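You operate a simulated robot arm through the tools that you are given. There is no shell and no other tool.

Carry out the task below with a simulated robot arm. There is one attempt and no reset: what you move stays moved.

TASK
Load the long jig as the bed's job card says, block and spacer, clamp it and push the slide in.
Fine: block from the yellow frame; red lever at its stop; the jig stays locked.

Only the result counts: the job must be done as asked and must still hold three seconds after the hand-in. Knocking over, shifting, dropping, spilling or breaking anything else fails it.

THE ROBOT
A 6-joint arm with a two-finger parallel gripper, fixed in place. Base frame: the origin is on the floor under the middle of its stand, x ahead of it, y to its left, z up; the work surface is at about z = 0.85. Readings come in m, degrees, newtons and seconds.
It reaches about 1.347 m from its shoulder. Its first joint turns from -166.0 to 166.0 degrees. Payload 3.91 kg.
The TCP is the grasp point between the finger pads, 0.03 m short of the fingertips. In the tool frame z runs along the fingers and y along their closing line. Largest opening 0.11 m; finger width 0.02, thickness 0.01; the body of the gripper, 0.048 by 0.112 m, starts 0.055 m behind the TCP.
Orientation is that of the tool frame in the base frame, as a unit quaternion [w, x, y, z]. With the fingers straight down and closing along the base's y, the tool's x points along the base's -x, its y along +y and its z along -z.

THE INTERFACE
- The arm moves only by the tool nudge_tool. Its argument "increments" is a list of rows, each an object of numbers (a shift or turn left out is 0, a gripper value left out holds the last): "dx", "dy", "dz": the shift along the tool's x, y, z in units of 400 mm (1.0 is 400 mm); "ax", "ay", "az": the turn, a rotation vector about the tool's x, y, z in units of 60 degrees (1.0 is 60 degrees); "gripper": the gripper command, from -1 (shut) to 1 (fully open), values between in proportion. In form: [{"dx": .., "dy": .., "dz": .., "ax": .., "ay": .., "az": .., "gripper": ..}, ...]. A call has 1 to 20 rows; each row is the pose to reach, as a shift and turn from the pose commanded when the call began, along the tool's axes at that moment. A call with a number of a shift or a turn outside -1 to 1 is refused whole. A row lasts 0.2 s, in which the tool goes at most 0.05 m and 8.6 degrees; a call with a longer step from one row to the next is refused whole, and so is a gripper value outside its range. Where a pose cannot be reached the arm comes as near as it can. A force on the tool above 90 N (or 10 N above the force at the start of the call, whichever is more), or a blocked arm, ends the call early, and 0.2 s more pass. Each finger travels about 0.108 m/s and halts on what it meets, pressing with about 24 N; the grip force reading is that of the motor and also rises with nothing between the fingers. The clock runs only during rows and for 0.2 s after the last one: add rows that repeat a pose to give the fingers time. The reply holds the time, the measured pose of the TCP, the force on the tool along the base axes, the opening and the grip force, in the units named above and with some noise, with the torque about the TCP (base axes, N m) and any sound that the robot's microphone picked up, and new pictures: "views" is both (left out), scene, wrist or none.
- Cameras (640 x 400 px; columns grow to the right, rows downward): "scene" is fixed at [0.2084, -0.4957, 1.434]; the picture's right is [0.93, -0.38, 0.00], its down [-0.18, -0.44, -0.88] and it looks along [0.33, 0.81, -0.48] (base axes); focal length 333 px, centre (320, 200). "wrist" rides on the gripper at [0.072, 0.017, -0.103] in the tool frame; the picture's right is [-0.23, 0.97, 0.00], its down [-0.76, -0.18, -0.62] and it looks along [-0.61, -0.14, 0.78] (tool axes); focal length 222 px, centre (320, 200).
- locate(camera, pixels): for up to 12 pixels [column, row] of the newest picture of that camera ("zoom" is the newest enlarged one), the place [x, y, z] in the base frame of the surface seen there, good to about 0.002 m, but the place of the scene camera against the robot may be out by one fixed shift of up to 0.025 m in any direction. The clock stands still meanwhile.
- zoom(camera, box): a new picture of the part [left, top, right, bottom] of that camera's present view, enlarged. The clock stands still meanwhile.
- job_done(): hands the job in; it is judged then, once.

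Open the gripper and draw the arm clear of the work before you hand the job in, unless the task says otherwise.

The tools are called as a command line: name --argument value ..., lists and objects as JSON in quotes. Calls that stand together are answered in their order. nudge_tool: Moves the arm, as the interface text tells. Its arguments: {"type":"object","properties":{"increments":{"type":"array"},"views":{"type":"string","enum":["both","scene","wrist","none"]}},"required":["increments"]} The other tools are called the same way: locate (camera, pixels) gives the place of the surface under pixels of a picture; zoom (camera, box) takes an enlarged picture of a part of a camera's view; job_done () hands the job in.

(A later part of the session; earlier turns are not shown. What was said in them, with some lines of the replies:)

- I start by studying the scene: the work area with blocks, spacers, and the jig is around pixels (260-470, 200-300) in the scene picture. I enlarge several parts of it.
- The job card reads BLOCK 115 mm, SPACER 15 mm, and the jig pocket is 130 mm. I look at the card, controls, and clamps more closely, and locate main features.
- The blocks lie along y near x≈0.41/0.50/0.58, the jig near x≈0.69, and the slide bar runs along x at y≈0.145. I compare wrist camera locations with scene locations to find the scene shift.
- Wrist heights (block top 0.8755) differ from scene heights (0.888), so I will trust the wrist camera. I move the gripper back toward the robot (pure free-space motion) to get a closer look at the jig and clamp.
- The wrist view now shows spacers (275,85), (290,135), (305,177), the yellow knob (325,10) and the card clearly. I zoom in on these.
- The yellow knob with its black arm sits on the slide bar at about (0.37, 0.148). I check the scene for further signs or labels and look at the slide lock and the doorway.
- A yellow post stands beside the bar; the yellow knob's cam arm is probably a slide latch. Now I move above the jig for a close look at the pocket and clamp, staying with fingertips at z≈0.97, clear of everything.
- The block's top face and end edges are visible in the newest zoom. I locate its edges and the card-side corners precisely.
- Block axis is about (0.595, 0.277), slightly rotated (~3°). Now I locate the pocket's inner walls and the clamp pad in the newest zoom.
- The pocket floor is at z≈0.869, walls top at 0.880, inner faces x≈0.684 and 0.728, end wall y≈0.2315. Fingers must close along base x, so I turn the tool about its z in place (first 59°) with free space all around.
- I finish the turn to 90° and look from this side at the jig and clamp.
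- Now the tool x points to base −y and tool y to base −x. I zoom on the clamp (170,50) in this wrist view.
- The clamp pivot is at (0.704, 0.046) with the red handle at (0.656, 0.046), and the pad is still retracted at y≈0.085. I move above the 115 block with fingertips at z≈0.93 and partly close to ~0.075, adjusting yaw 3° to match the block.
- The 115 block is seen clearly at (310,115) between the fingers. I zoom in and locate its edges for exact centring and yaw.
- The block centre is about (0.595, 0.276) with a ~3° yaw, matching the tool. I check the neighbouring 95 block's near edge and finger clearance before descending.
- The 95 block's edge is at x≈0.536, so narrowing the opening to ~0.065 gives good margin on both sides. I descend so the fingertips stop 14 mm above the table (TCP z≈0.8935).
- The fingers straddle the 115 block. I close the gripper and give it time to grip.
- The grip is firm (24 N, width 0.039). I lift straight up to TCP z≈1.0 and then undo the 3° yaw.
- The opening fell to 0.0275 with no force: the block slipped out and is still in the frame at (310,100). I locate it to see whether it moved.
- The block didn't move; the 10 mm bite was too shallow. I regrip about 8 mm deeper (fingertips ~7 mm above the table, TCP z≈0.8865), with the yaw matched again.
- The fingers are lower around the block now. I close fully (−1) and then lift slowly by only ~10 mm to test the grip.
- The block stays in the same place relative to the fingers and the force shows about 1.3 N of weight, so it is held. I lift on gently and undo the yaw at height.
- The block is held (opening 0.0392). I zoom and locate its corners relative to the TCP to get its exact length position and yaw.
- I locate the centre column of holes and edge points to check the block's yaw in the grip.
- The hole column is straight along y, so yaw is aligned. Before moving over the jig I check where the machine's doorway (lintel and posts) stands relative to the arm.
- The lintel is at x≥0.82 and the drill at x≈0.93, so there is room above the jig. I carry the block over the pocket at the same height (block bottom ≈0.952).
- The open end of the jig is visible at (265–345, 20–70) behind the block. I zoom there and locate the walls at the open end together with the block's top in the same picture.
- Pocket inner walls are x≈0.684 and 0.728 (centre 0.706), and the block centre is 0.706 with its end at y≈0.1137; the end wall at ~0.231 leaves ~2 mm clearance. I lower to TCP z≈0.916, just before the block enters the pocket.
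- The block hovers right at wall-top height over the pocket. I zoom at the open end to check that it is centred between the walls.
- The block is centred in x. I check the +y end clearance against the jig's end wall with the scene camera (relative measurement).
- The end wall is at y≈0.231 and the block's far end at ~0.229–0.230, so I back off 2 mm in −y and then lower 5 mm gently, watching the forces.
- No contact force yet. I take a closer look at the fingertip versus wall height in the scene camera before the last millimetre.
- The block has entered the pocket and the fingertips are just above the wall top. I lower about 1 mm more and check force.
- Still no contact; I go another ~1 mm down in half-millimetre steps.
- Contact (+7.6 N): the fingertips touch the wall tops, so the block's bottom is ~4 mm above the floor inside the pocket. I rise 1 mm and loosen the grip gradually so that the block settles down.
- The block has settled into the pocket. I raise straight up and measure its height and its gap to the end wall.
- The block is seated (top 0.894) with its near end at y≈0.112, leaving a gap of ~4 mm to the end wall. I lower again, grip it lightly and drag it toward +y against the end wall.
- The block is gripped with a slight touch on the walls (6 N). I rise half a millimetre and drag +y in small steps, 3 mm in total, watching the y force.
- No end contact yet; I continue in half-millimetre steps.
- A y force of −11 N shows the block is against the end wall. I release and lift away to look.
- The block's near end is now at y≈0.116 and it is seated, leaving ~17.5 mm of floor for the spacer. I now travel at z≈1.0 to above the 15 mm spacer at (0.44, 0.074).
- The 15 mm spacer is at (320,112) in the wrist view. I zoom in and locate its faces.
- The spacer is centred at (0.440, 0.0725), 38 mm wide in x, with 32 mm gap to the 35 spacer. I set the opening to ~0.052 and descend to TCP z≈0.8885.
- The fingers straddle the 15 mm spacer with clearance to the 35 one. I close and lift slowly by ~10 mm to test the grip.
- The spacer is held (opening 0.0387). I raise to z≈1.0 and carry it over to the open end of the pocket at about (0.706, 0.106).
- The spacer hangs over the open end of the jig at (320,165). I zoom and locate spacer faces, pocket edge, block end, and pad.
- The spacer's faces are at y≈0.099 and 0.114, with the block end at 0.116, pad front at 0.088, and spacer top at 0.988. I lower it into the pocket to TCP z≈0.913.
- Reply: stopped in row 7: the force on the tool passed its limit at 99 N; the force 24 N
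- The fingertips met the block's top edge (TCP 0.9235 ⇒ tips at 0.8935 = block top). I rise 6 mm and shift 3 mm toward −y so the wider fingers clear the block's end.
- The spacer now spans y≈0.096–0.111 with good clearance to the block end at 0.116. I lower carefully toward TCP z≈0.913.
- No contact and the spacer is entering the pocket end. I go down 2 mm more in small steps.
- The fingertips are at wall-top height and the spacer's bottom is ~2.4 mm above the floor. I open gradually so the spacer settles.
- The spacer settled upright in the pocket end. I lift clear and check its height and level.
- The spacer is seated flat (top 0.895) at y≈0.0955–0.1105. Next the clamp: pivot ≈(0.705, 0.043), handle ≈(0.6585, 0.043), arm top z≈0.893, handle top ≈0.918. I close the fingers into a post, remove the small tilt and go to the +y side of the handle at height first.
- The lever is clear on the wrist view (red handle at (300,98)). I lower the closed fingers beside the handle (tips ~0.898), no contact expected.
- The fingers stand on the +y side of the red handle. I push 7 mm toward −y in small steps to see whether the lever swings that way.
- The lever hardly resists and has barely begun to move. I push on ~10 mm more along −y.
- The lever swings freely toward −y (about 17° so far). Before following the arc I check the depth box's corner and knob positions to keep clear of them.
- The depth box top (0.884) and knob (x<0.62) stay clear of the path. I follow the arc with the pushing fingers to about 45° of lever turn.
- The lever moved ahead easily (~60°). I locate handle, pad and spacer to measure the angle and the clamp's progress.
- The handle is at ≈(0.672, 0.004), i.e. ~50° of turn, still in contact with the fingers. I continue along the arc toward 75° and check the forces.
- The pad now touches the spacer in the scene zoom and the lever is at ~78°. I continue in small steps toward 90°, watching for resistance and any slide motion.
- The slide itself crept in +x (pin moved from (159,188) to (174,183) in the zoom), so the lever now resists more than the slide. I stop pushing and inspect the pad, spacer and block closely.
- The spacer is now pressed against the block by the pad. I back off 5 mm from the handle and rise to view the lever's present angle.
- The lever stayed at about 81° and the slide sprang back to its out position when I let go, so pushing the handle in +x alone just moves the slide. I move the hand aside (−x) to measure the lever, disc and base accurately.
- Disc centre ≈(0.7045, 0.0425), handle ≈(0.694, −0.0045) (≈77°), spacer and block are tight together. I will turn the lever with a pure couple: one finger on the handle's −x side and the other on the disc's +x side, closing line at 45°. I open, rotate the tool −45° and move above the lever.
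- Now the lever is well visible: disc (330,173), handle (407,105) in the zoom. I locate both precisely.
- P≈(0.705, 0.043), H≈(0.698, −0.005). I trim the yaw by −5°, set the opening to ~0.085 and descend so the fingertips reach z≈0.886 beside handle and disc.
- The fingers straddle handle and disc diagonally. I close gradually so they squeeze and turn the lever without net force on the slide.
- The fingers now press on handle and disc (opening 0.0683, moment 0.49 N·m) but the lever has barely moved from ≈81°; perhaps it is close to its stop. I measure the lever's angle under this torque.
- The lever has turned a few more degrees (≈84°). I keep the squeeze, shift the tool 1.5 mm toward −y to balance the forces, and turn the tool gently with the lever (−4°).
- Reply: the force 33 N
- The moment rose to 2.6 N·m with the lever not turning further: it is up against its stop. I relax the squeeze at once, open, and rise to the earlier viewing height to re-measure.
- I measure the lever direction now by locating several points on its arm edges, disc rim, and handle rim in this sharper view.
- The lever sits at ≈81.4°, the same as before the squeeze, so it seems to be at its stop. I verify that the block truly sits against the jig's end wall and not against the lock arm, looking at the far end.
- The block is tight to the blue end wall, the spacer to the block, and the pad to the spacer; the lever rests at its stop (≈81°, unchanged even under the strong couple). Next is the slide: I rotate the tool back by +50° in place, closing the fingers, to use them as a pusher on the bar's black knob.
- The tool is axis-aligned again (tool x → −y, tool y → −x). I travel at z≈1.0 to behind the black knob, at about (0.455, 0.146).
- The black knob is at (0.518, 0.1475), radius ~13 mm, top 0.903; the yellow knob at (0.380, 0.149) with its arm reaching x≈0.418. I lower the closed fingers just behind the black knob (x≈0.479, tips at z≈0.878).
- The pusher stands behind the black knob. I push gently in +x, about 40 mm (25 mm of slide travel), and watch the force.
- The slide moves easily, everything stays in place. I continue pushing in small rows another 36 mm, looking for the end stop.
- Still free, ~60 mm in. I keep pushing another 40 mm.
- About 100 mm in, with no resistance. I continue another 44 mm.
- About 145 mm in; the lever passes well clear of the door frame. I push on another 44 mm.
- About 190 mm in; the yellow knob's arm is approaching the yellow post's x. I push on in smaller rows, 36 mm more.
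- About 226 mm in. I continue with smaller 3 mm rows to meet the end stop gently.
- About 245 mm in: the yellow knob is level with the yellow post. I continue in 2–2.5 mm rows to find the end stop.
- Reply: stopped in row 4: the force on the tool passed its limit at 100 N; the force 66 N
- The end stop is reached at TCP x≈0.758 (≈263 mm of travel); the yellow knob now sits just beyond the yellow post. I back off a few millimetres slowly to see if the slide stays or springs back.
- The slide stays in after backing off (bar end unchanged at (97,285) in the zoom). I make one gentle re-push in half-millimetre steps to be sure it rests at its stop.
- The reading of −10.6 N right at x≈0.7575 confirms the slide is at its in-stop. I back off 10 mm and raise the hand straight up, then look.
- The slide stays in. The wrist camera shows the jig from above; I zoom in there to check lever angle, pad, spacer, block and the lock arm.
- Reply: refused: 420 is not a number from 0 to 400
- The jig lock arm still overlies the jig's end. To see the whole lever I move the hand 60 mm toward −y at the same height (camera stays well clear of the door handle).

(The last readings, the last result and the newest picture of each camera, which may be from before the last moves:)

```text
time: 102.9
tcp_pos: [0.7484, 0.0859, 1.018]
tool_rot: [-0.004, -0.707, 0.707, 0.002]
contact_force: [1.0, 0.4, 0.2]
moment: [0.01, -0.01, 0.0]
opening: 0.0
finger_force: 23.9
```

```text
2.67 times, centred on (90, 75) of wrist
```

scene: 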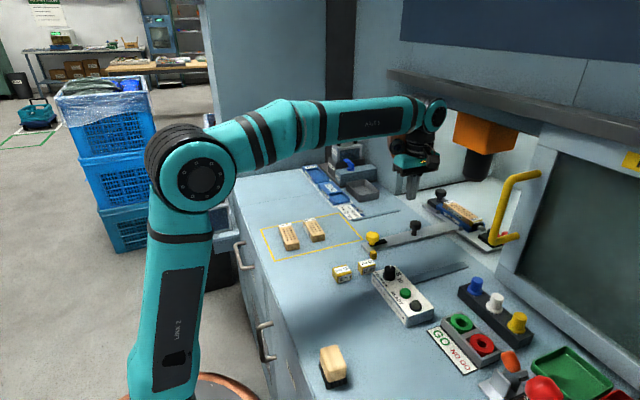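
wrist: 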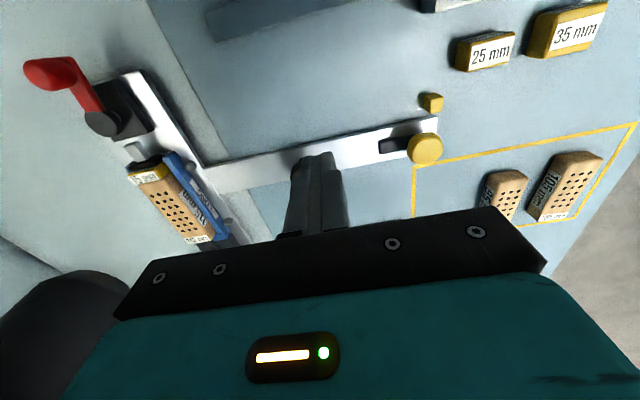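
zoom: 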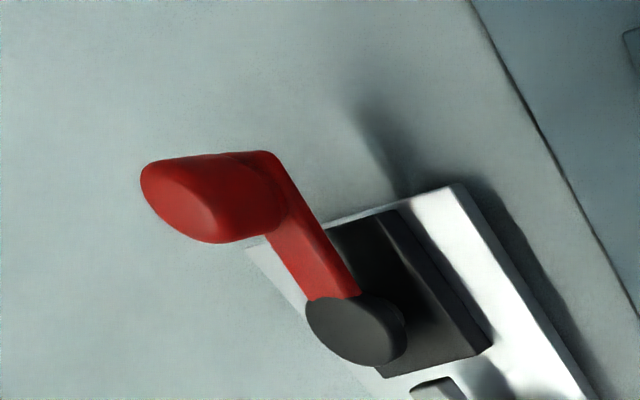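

locate --camera "zoom" --pixels '[[325, 285], [315, 265], [305, 245], [295, 225], [318, 292], [300, 265], [340, 285], [320, 250], [348, 330], [265, 158], [200, 200], [280, 175]]'

locate --camera "zoom" --pixels '[[450, 195], [500, 275], [550, 355], [405, 215], [485, 345], [312, 310], [400, 335], [330, 310], [375, 360], [345, 235], [460, 190], [580, 390]]'

```text
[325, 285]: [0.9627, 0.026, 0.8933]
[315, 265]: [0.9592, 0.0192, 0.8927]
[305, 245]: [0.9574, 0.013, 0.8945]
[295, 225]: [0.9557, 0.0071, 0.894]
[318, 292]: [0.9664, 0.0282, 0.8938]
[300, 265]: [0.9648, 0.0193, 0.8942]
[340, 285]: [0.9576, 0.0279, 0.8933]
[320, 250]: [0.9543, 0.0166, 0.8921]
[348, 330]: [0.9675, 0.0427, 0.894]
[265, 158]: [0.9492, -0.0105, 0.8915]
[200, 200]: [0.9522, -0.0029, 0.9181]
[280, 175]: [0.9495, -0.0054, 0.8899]
```

```text
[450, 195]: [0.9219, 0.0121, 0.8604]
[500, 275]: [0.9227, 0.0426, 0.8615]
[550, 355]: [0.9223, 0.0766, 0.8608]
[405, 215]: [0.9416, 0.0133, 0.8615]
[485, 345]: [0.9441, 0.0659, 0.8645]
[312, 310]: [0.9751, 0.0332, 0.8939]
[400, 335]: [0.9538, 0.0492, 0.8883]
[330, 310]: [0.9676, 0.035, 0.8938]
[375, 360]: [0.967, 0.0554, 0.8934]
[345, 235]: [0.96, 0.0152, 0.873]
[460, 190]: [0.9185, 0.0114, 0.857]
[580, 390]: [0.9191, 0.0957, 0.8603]
```

The pivot is at (0.9675, 0.0427), i.e. the slide moved 262 mm. The lever angle is uncertain from this oblique view (could be 72–80°), so I want a better look; first I check the lintel's lower edge for clearance.

locate --camera "scene" --pixels '[[500, 100], [500, 106], [500, 112], [500, 118], [450, 88], [450, 94], [450, 100], [450, 106], [480, 115], [465, 112], [515, 140], [455, 140]]'

zoom --camera "scene" --box '[455, 210, 525, 260]'

```text
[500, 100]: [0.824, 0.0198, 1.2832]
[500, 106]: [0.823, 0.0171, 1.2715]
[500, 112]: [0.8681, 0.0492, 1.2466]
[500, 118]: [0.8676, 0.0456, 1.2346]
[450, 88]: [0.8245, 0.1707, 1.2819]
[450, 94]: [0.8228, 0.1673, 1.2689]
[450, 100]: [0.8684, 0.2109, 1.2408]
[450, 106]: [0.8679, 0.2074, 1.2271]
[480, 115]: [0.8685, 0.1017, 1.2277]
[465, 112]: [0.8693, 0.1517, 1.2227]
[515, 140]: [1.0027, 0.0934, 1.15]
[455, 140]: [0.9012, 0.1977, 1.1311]
```

```text
8.00 times, centred on (490, 235) of scene
```

zoom: 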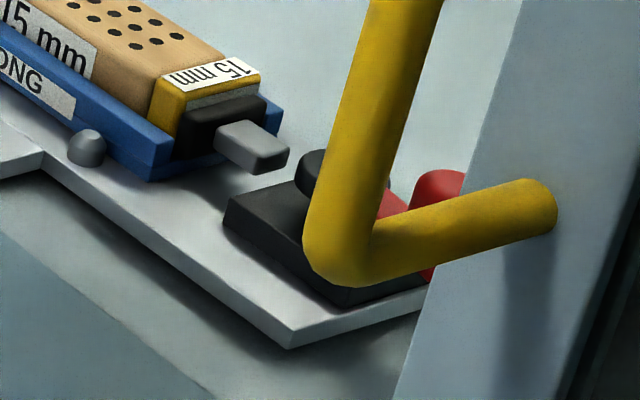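

The machine opening is too low to work on the lever inside, so I need a reliable reading from here. I zoom closer on the lever and sample many rim points to average out noise.

zoom --camera "wrist" --box '[20, 50, 130, 145]'

```text
4.21 times, centred on (75, 98) of wrist
```

zoom: 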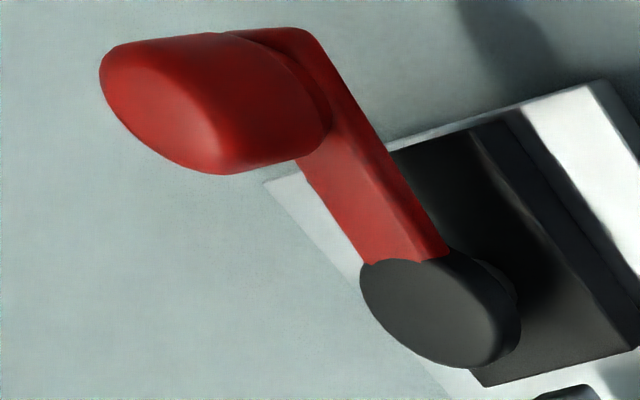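

locate --camera "zoom" --pixels '[[372, 258], [357, 235], [342, 213], [327, 192], [312, 172], [303, 162], [415, 252], [400, 228], [385, 205], [370, 182], [355, 160], [342, 140]]'

locate --camera "zoom" --pixels '[[370, 262], [362, 290], [385, 325], [415, 350], [450, 362], [480, 355], [490, 330], [470, 290], [440, 268], [410, 262], [425, 310], [420, 300]]'

locate --camera "zoom" --pixels '[[105, 70], [120, 110], [150, 140], [185, 160], [215, 168], [212, 130], [190, 95], [160, 65], [130, 50], [160, 110], [145, 85], [180, 130]]'

```text
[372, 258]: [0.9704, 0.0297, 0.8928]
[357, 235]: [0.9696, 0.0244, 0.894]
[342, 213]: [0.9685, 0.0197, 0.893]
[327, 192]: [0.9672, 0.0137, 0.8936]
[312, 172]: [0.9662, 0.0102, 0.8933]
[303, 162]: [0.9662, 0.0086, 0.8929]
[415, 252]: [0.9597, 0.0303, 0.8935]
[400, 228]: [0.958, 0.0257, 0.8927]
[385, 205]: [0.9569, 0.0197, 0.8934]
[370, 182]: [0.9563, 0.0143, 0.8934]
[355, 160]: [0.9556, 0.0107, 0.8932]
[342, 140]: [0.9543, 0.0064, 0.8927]
```

```text
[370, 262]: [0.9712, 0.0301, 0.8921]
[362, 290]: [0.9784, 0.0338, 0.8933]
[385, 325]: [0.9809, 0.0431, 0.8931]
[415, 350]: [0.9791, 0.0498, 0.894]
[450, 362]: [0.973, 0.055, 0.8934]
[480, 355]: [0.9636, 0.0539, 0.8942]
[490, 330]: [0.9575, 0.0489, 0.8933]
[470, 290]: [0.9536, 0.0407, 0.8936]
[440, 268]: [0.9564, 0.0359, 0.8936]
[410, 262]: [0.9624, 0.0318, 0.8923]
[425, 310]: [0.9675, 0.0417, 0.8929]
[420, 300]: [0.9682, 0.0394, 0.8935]
```

```text
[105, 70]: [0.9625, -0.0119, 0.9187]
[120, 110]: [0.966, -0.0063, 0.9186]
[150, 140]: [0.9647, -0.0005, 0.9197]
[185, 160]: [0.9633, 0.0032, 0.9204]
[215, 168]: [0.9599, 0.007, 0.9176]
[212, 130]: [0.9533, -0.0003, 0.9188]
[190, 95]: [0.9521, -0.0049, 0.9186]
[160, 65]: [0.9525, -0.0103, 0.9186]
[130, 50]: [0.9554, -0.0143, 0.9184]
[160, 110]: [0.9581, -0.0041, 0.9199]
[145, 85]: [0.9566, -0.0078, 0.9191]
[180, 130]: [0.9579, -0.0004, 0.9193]
```

Averaging arm edges and rims gives the lever at about 79–80° now versus ~81° before (within measurement error), the pad, spacer and block are tight, and the slide has stayed at its in-stop. I now withdraw: back in −x, up, and open the gripper in free space.

nudge_tool --increments '[{"dy": 0.08, "dx": -0.02}, {"dy": 0.17, "dx": -0.05}, {"dy": 0.26, "dx": -0.08}, {"dy": 0.35, "dx": -0.11, "dz": -0.04}, {"dy": 0.43, "dx": -0.14, "dz": -0.1}, {"dy": 0.49, "dx": -0.15, "dz": -0.17, "gripper": 0}, {"dy": 0.5, "dx": -0.15, "dz": -0.22, "gripper": 1}, {"dy": 0.5, "dx": -0.15, "dz": -0.22, "gripper": 1}, {"dy": 0.5, "dx": -0.15, "dz": -0.22, "gripper": 1}]' --views "both"

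zoom --camera "scene" --box '[340, 170, 500, 275]'

zoom --camera "scene" --box '[430, 190, 530, 260]'

```text
time: 104.9
tcp_pos: [0.5495, 0.1477, 1.1075]
tool_rot: [-0.004, -0.707, 0.707, 0.002]
contact_force: [-0.1, 0.6, 0.4]
moment: [0.03, -0.01, -0.01]
opening: 0.1099
finger_force: 0.0
```

scene: 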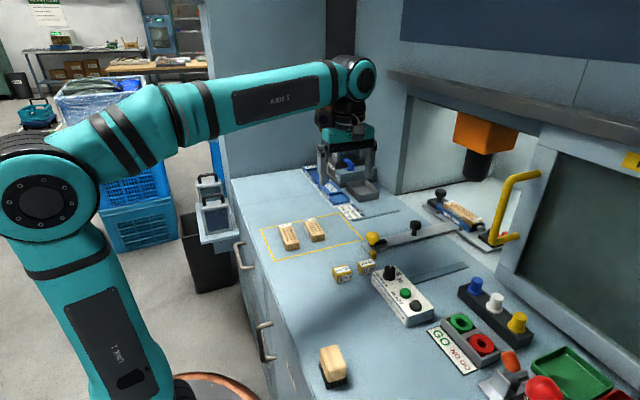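
wrist: 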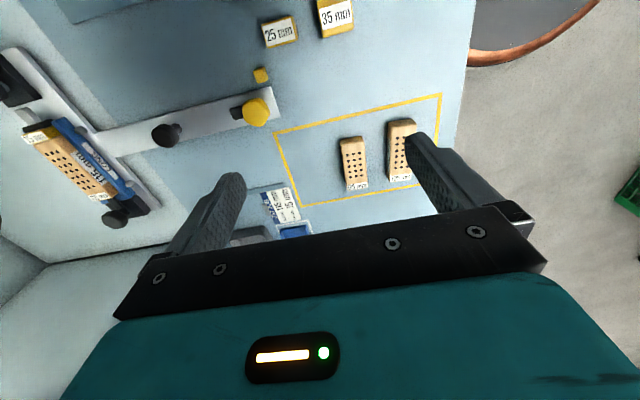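

```text
3.81 times, centred on (420, 222) of scene
```

zoom: 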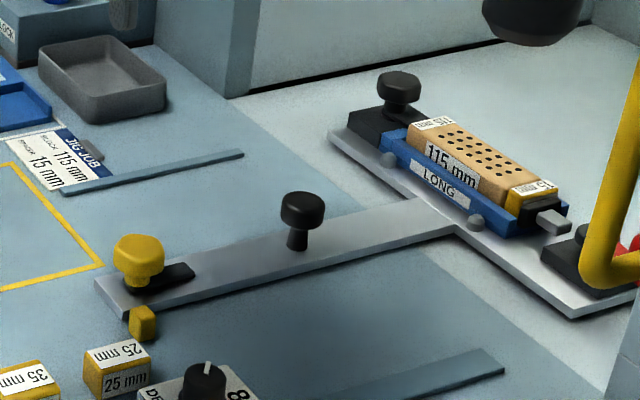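

```text
5.71 times, centred on (480, 225) of scene
```

zoom: 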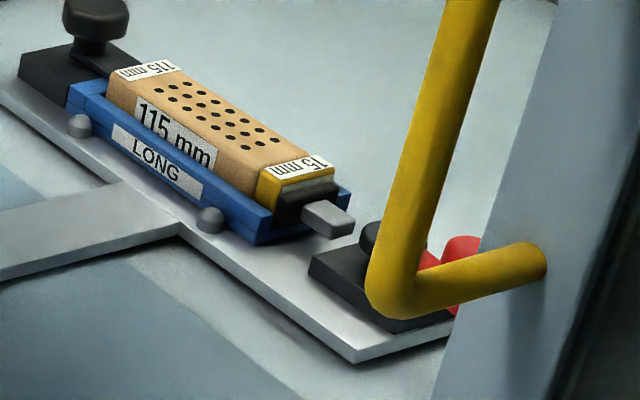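

Everything looks stable: 115 block and 15 spacer clamped in the long jig, lock arm untouched, slide in, other blocks and spacers undisturbed. I wait about 3 s in place and compare the scene once more.

nudge_tool --increments '[{"gripper": 1}, {"gripper": 1}, {"gripper": 1}, {"gripper": 1}, {"gripper": 1}, {"gripper": 1}, {"gripper": 1}, {"gripper": 1}, {"gripper": 1}, {"gripper": 1}, {"gripper": 1}, {"gripper": 1}, {"gripper": 1}, {"gripper": 1}, {"gripper": 1}]' --views "both"

zoom --camera "scene" --box '[340, 170, 500, 275]'

zoom --camera "wrist" --box '[0, 40, 160, 240]'

```text
time: 108.1
tcp_pos: [0.5489, 0.1469, 1.1077]
tool_rot: [0.003, 0.708, -0.706, -0.003]
contact_force: [-0.1, -0.2, -0.3]
moment: [0.0, -0.04, -0.01]
opening: 0.1099
finger_force: 0.2
```

scene: 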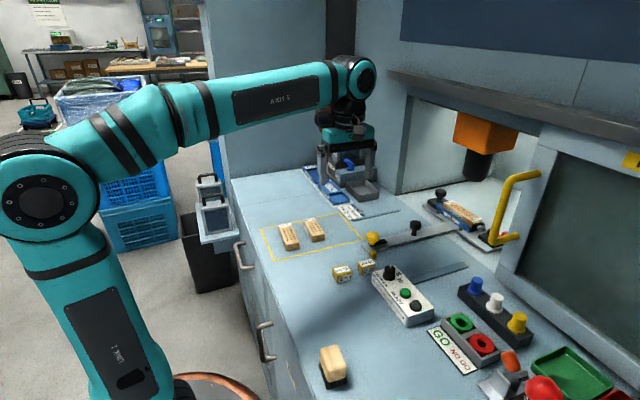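
wrist: 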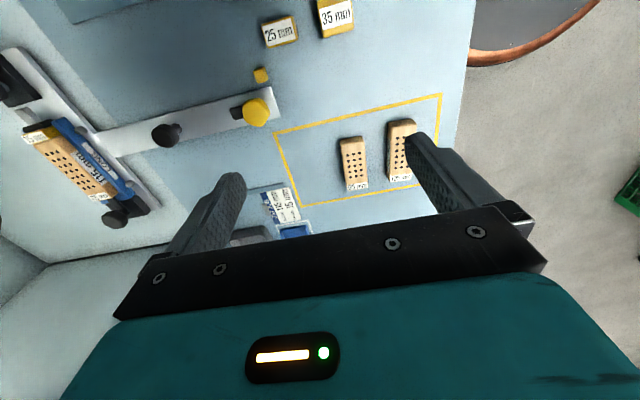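

```text
3.81 times, centred on (420, 222) of scene
```

zoom: 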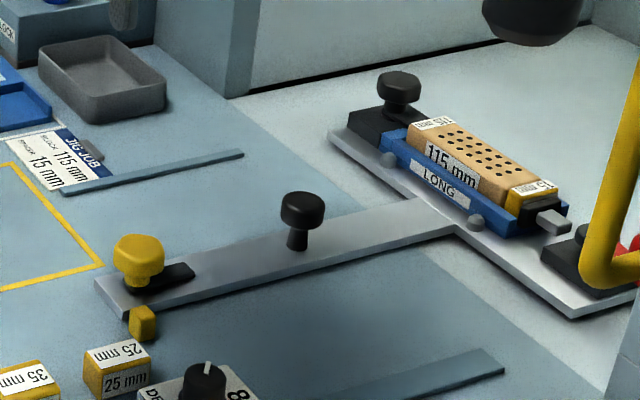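

```text
2.00 times, centred on (80, 140) of wrist
```

zoom: 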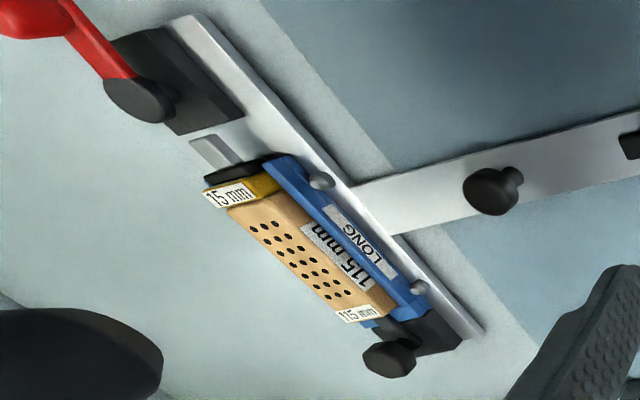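

After the 3 s wait the scene is unchanged: the slide is in, and the jig is loaded with the 115 mm block and 15 mm spacer. The red lever hasn't moved, the jig lock is undisturbed, and the gripper is open and clear. I hand the job in.

job_done

```text
The job is handed in.
```

I loaded the long jig as the card says (115 mm block plus 15 mm spacer), clamped it and pushed the slide in to its stop. I've handed the job in but haven't seen the verdict.

- **Block and spacer:** The block came from the yellow frame and sits against the jig's end wall. The spacer is tight between the block and the clamp pad. My first grip on the block slipped, but it didn't move and the second grip held. Lowering the spacer, the fingers once pressed the top of the seated block (99 N). I shifted 3 mm and placed it without further contact.
- **Red lever:** It turned about 80° and would not go further, even when I twisted hard (about 2.6 N·m at the gripper). I take that as its stop, but I judged it by force and camera because the stop itself isn't visible. After the slide went in I read 79–80°, against about 81° before, which is within measurement error.
- **Slide:** It travelled about 262 mm and stayed in when I backed off and for several seconds after. I did not turn the yellow knob on the slide bar, since the task didn't ask for it.
- **Jig lock and the rest:** The jig's lock arm is where it was. The other blocks, the 25 and 35 mm spacers and the depth knob look undisturbed in the last pictures. The gripper is open and the arm is clear.
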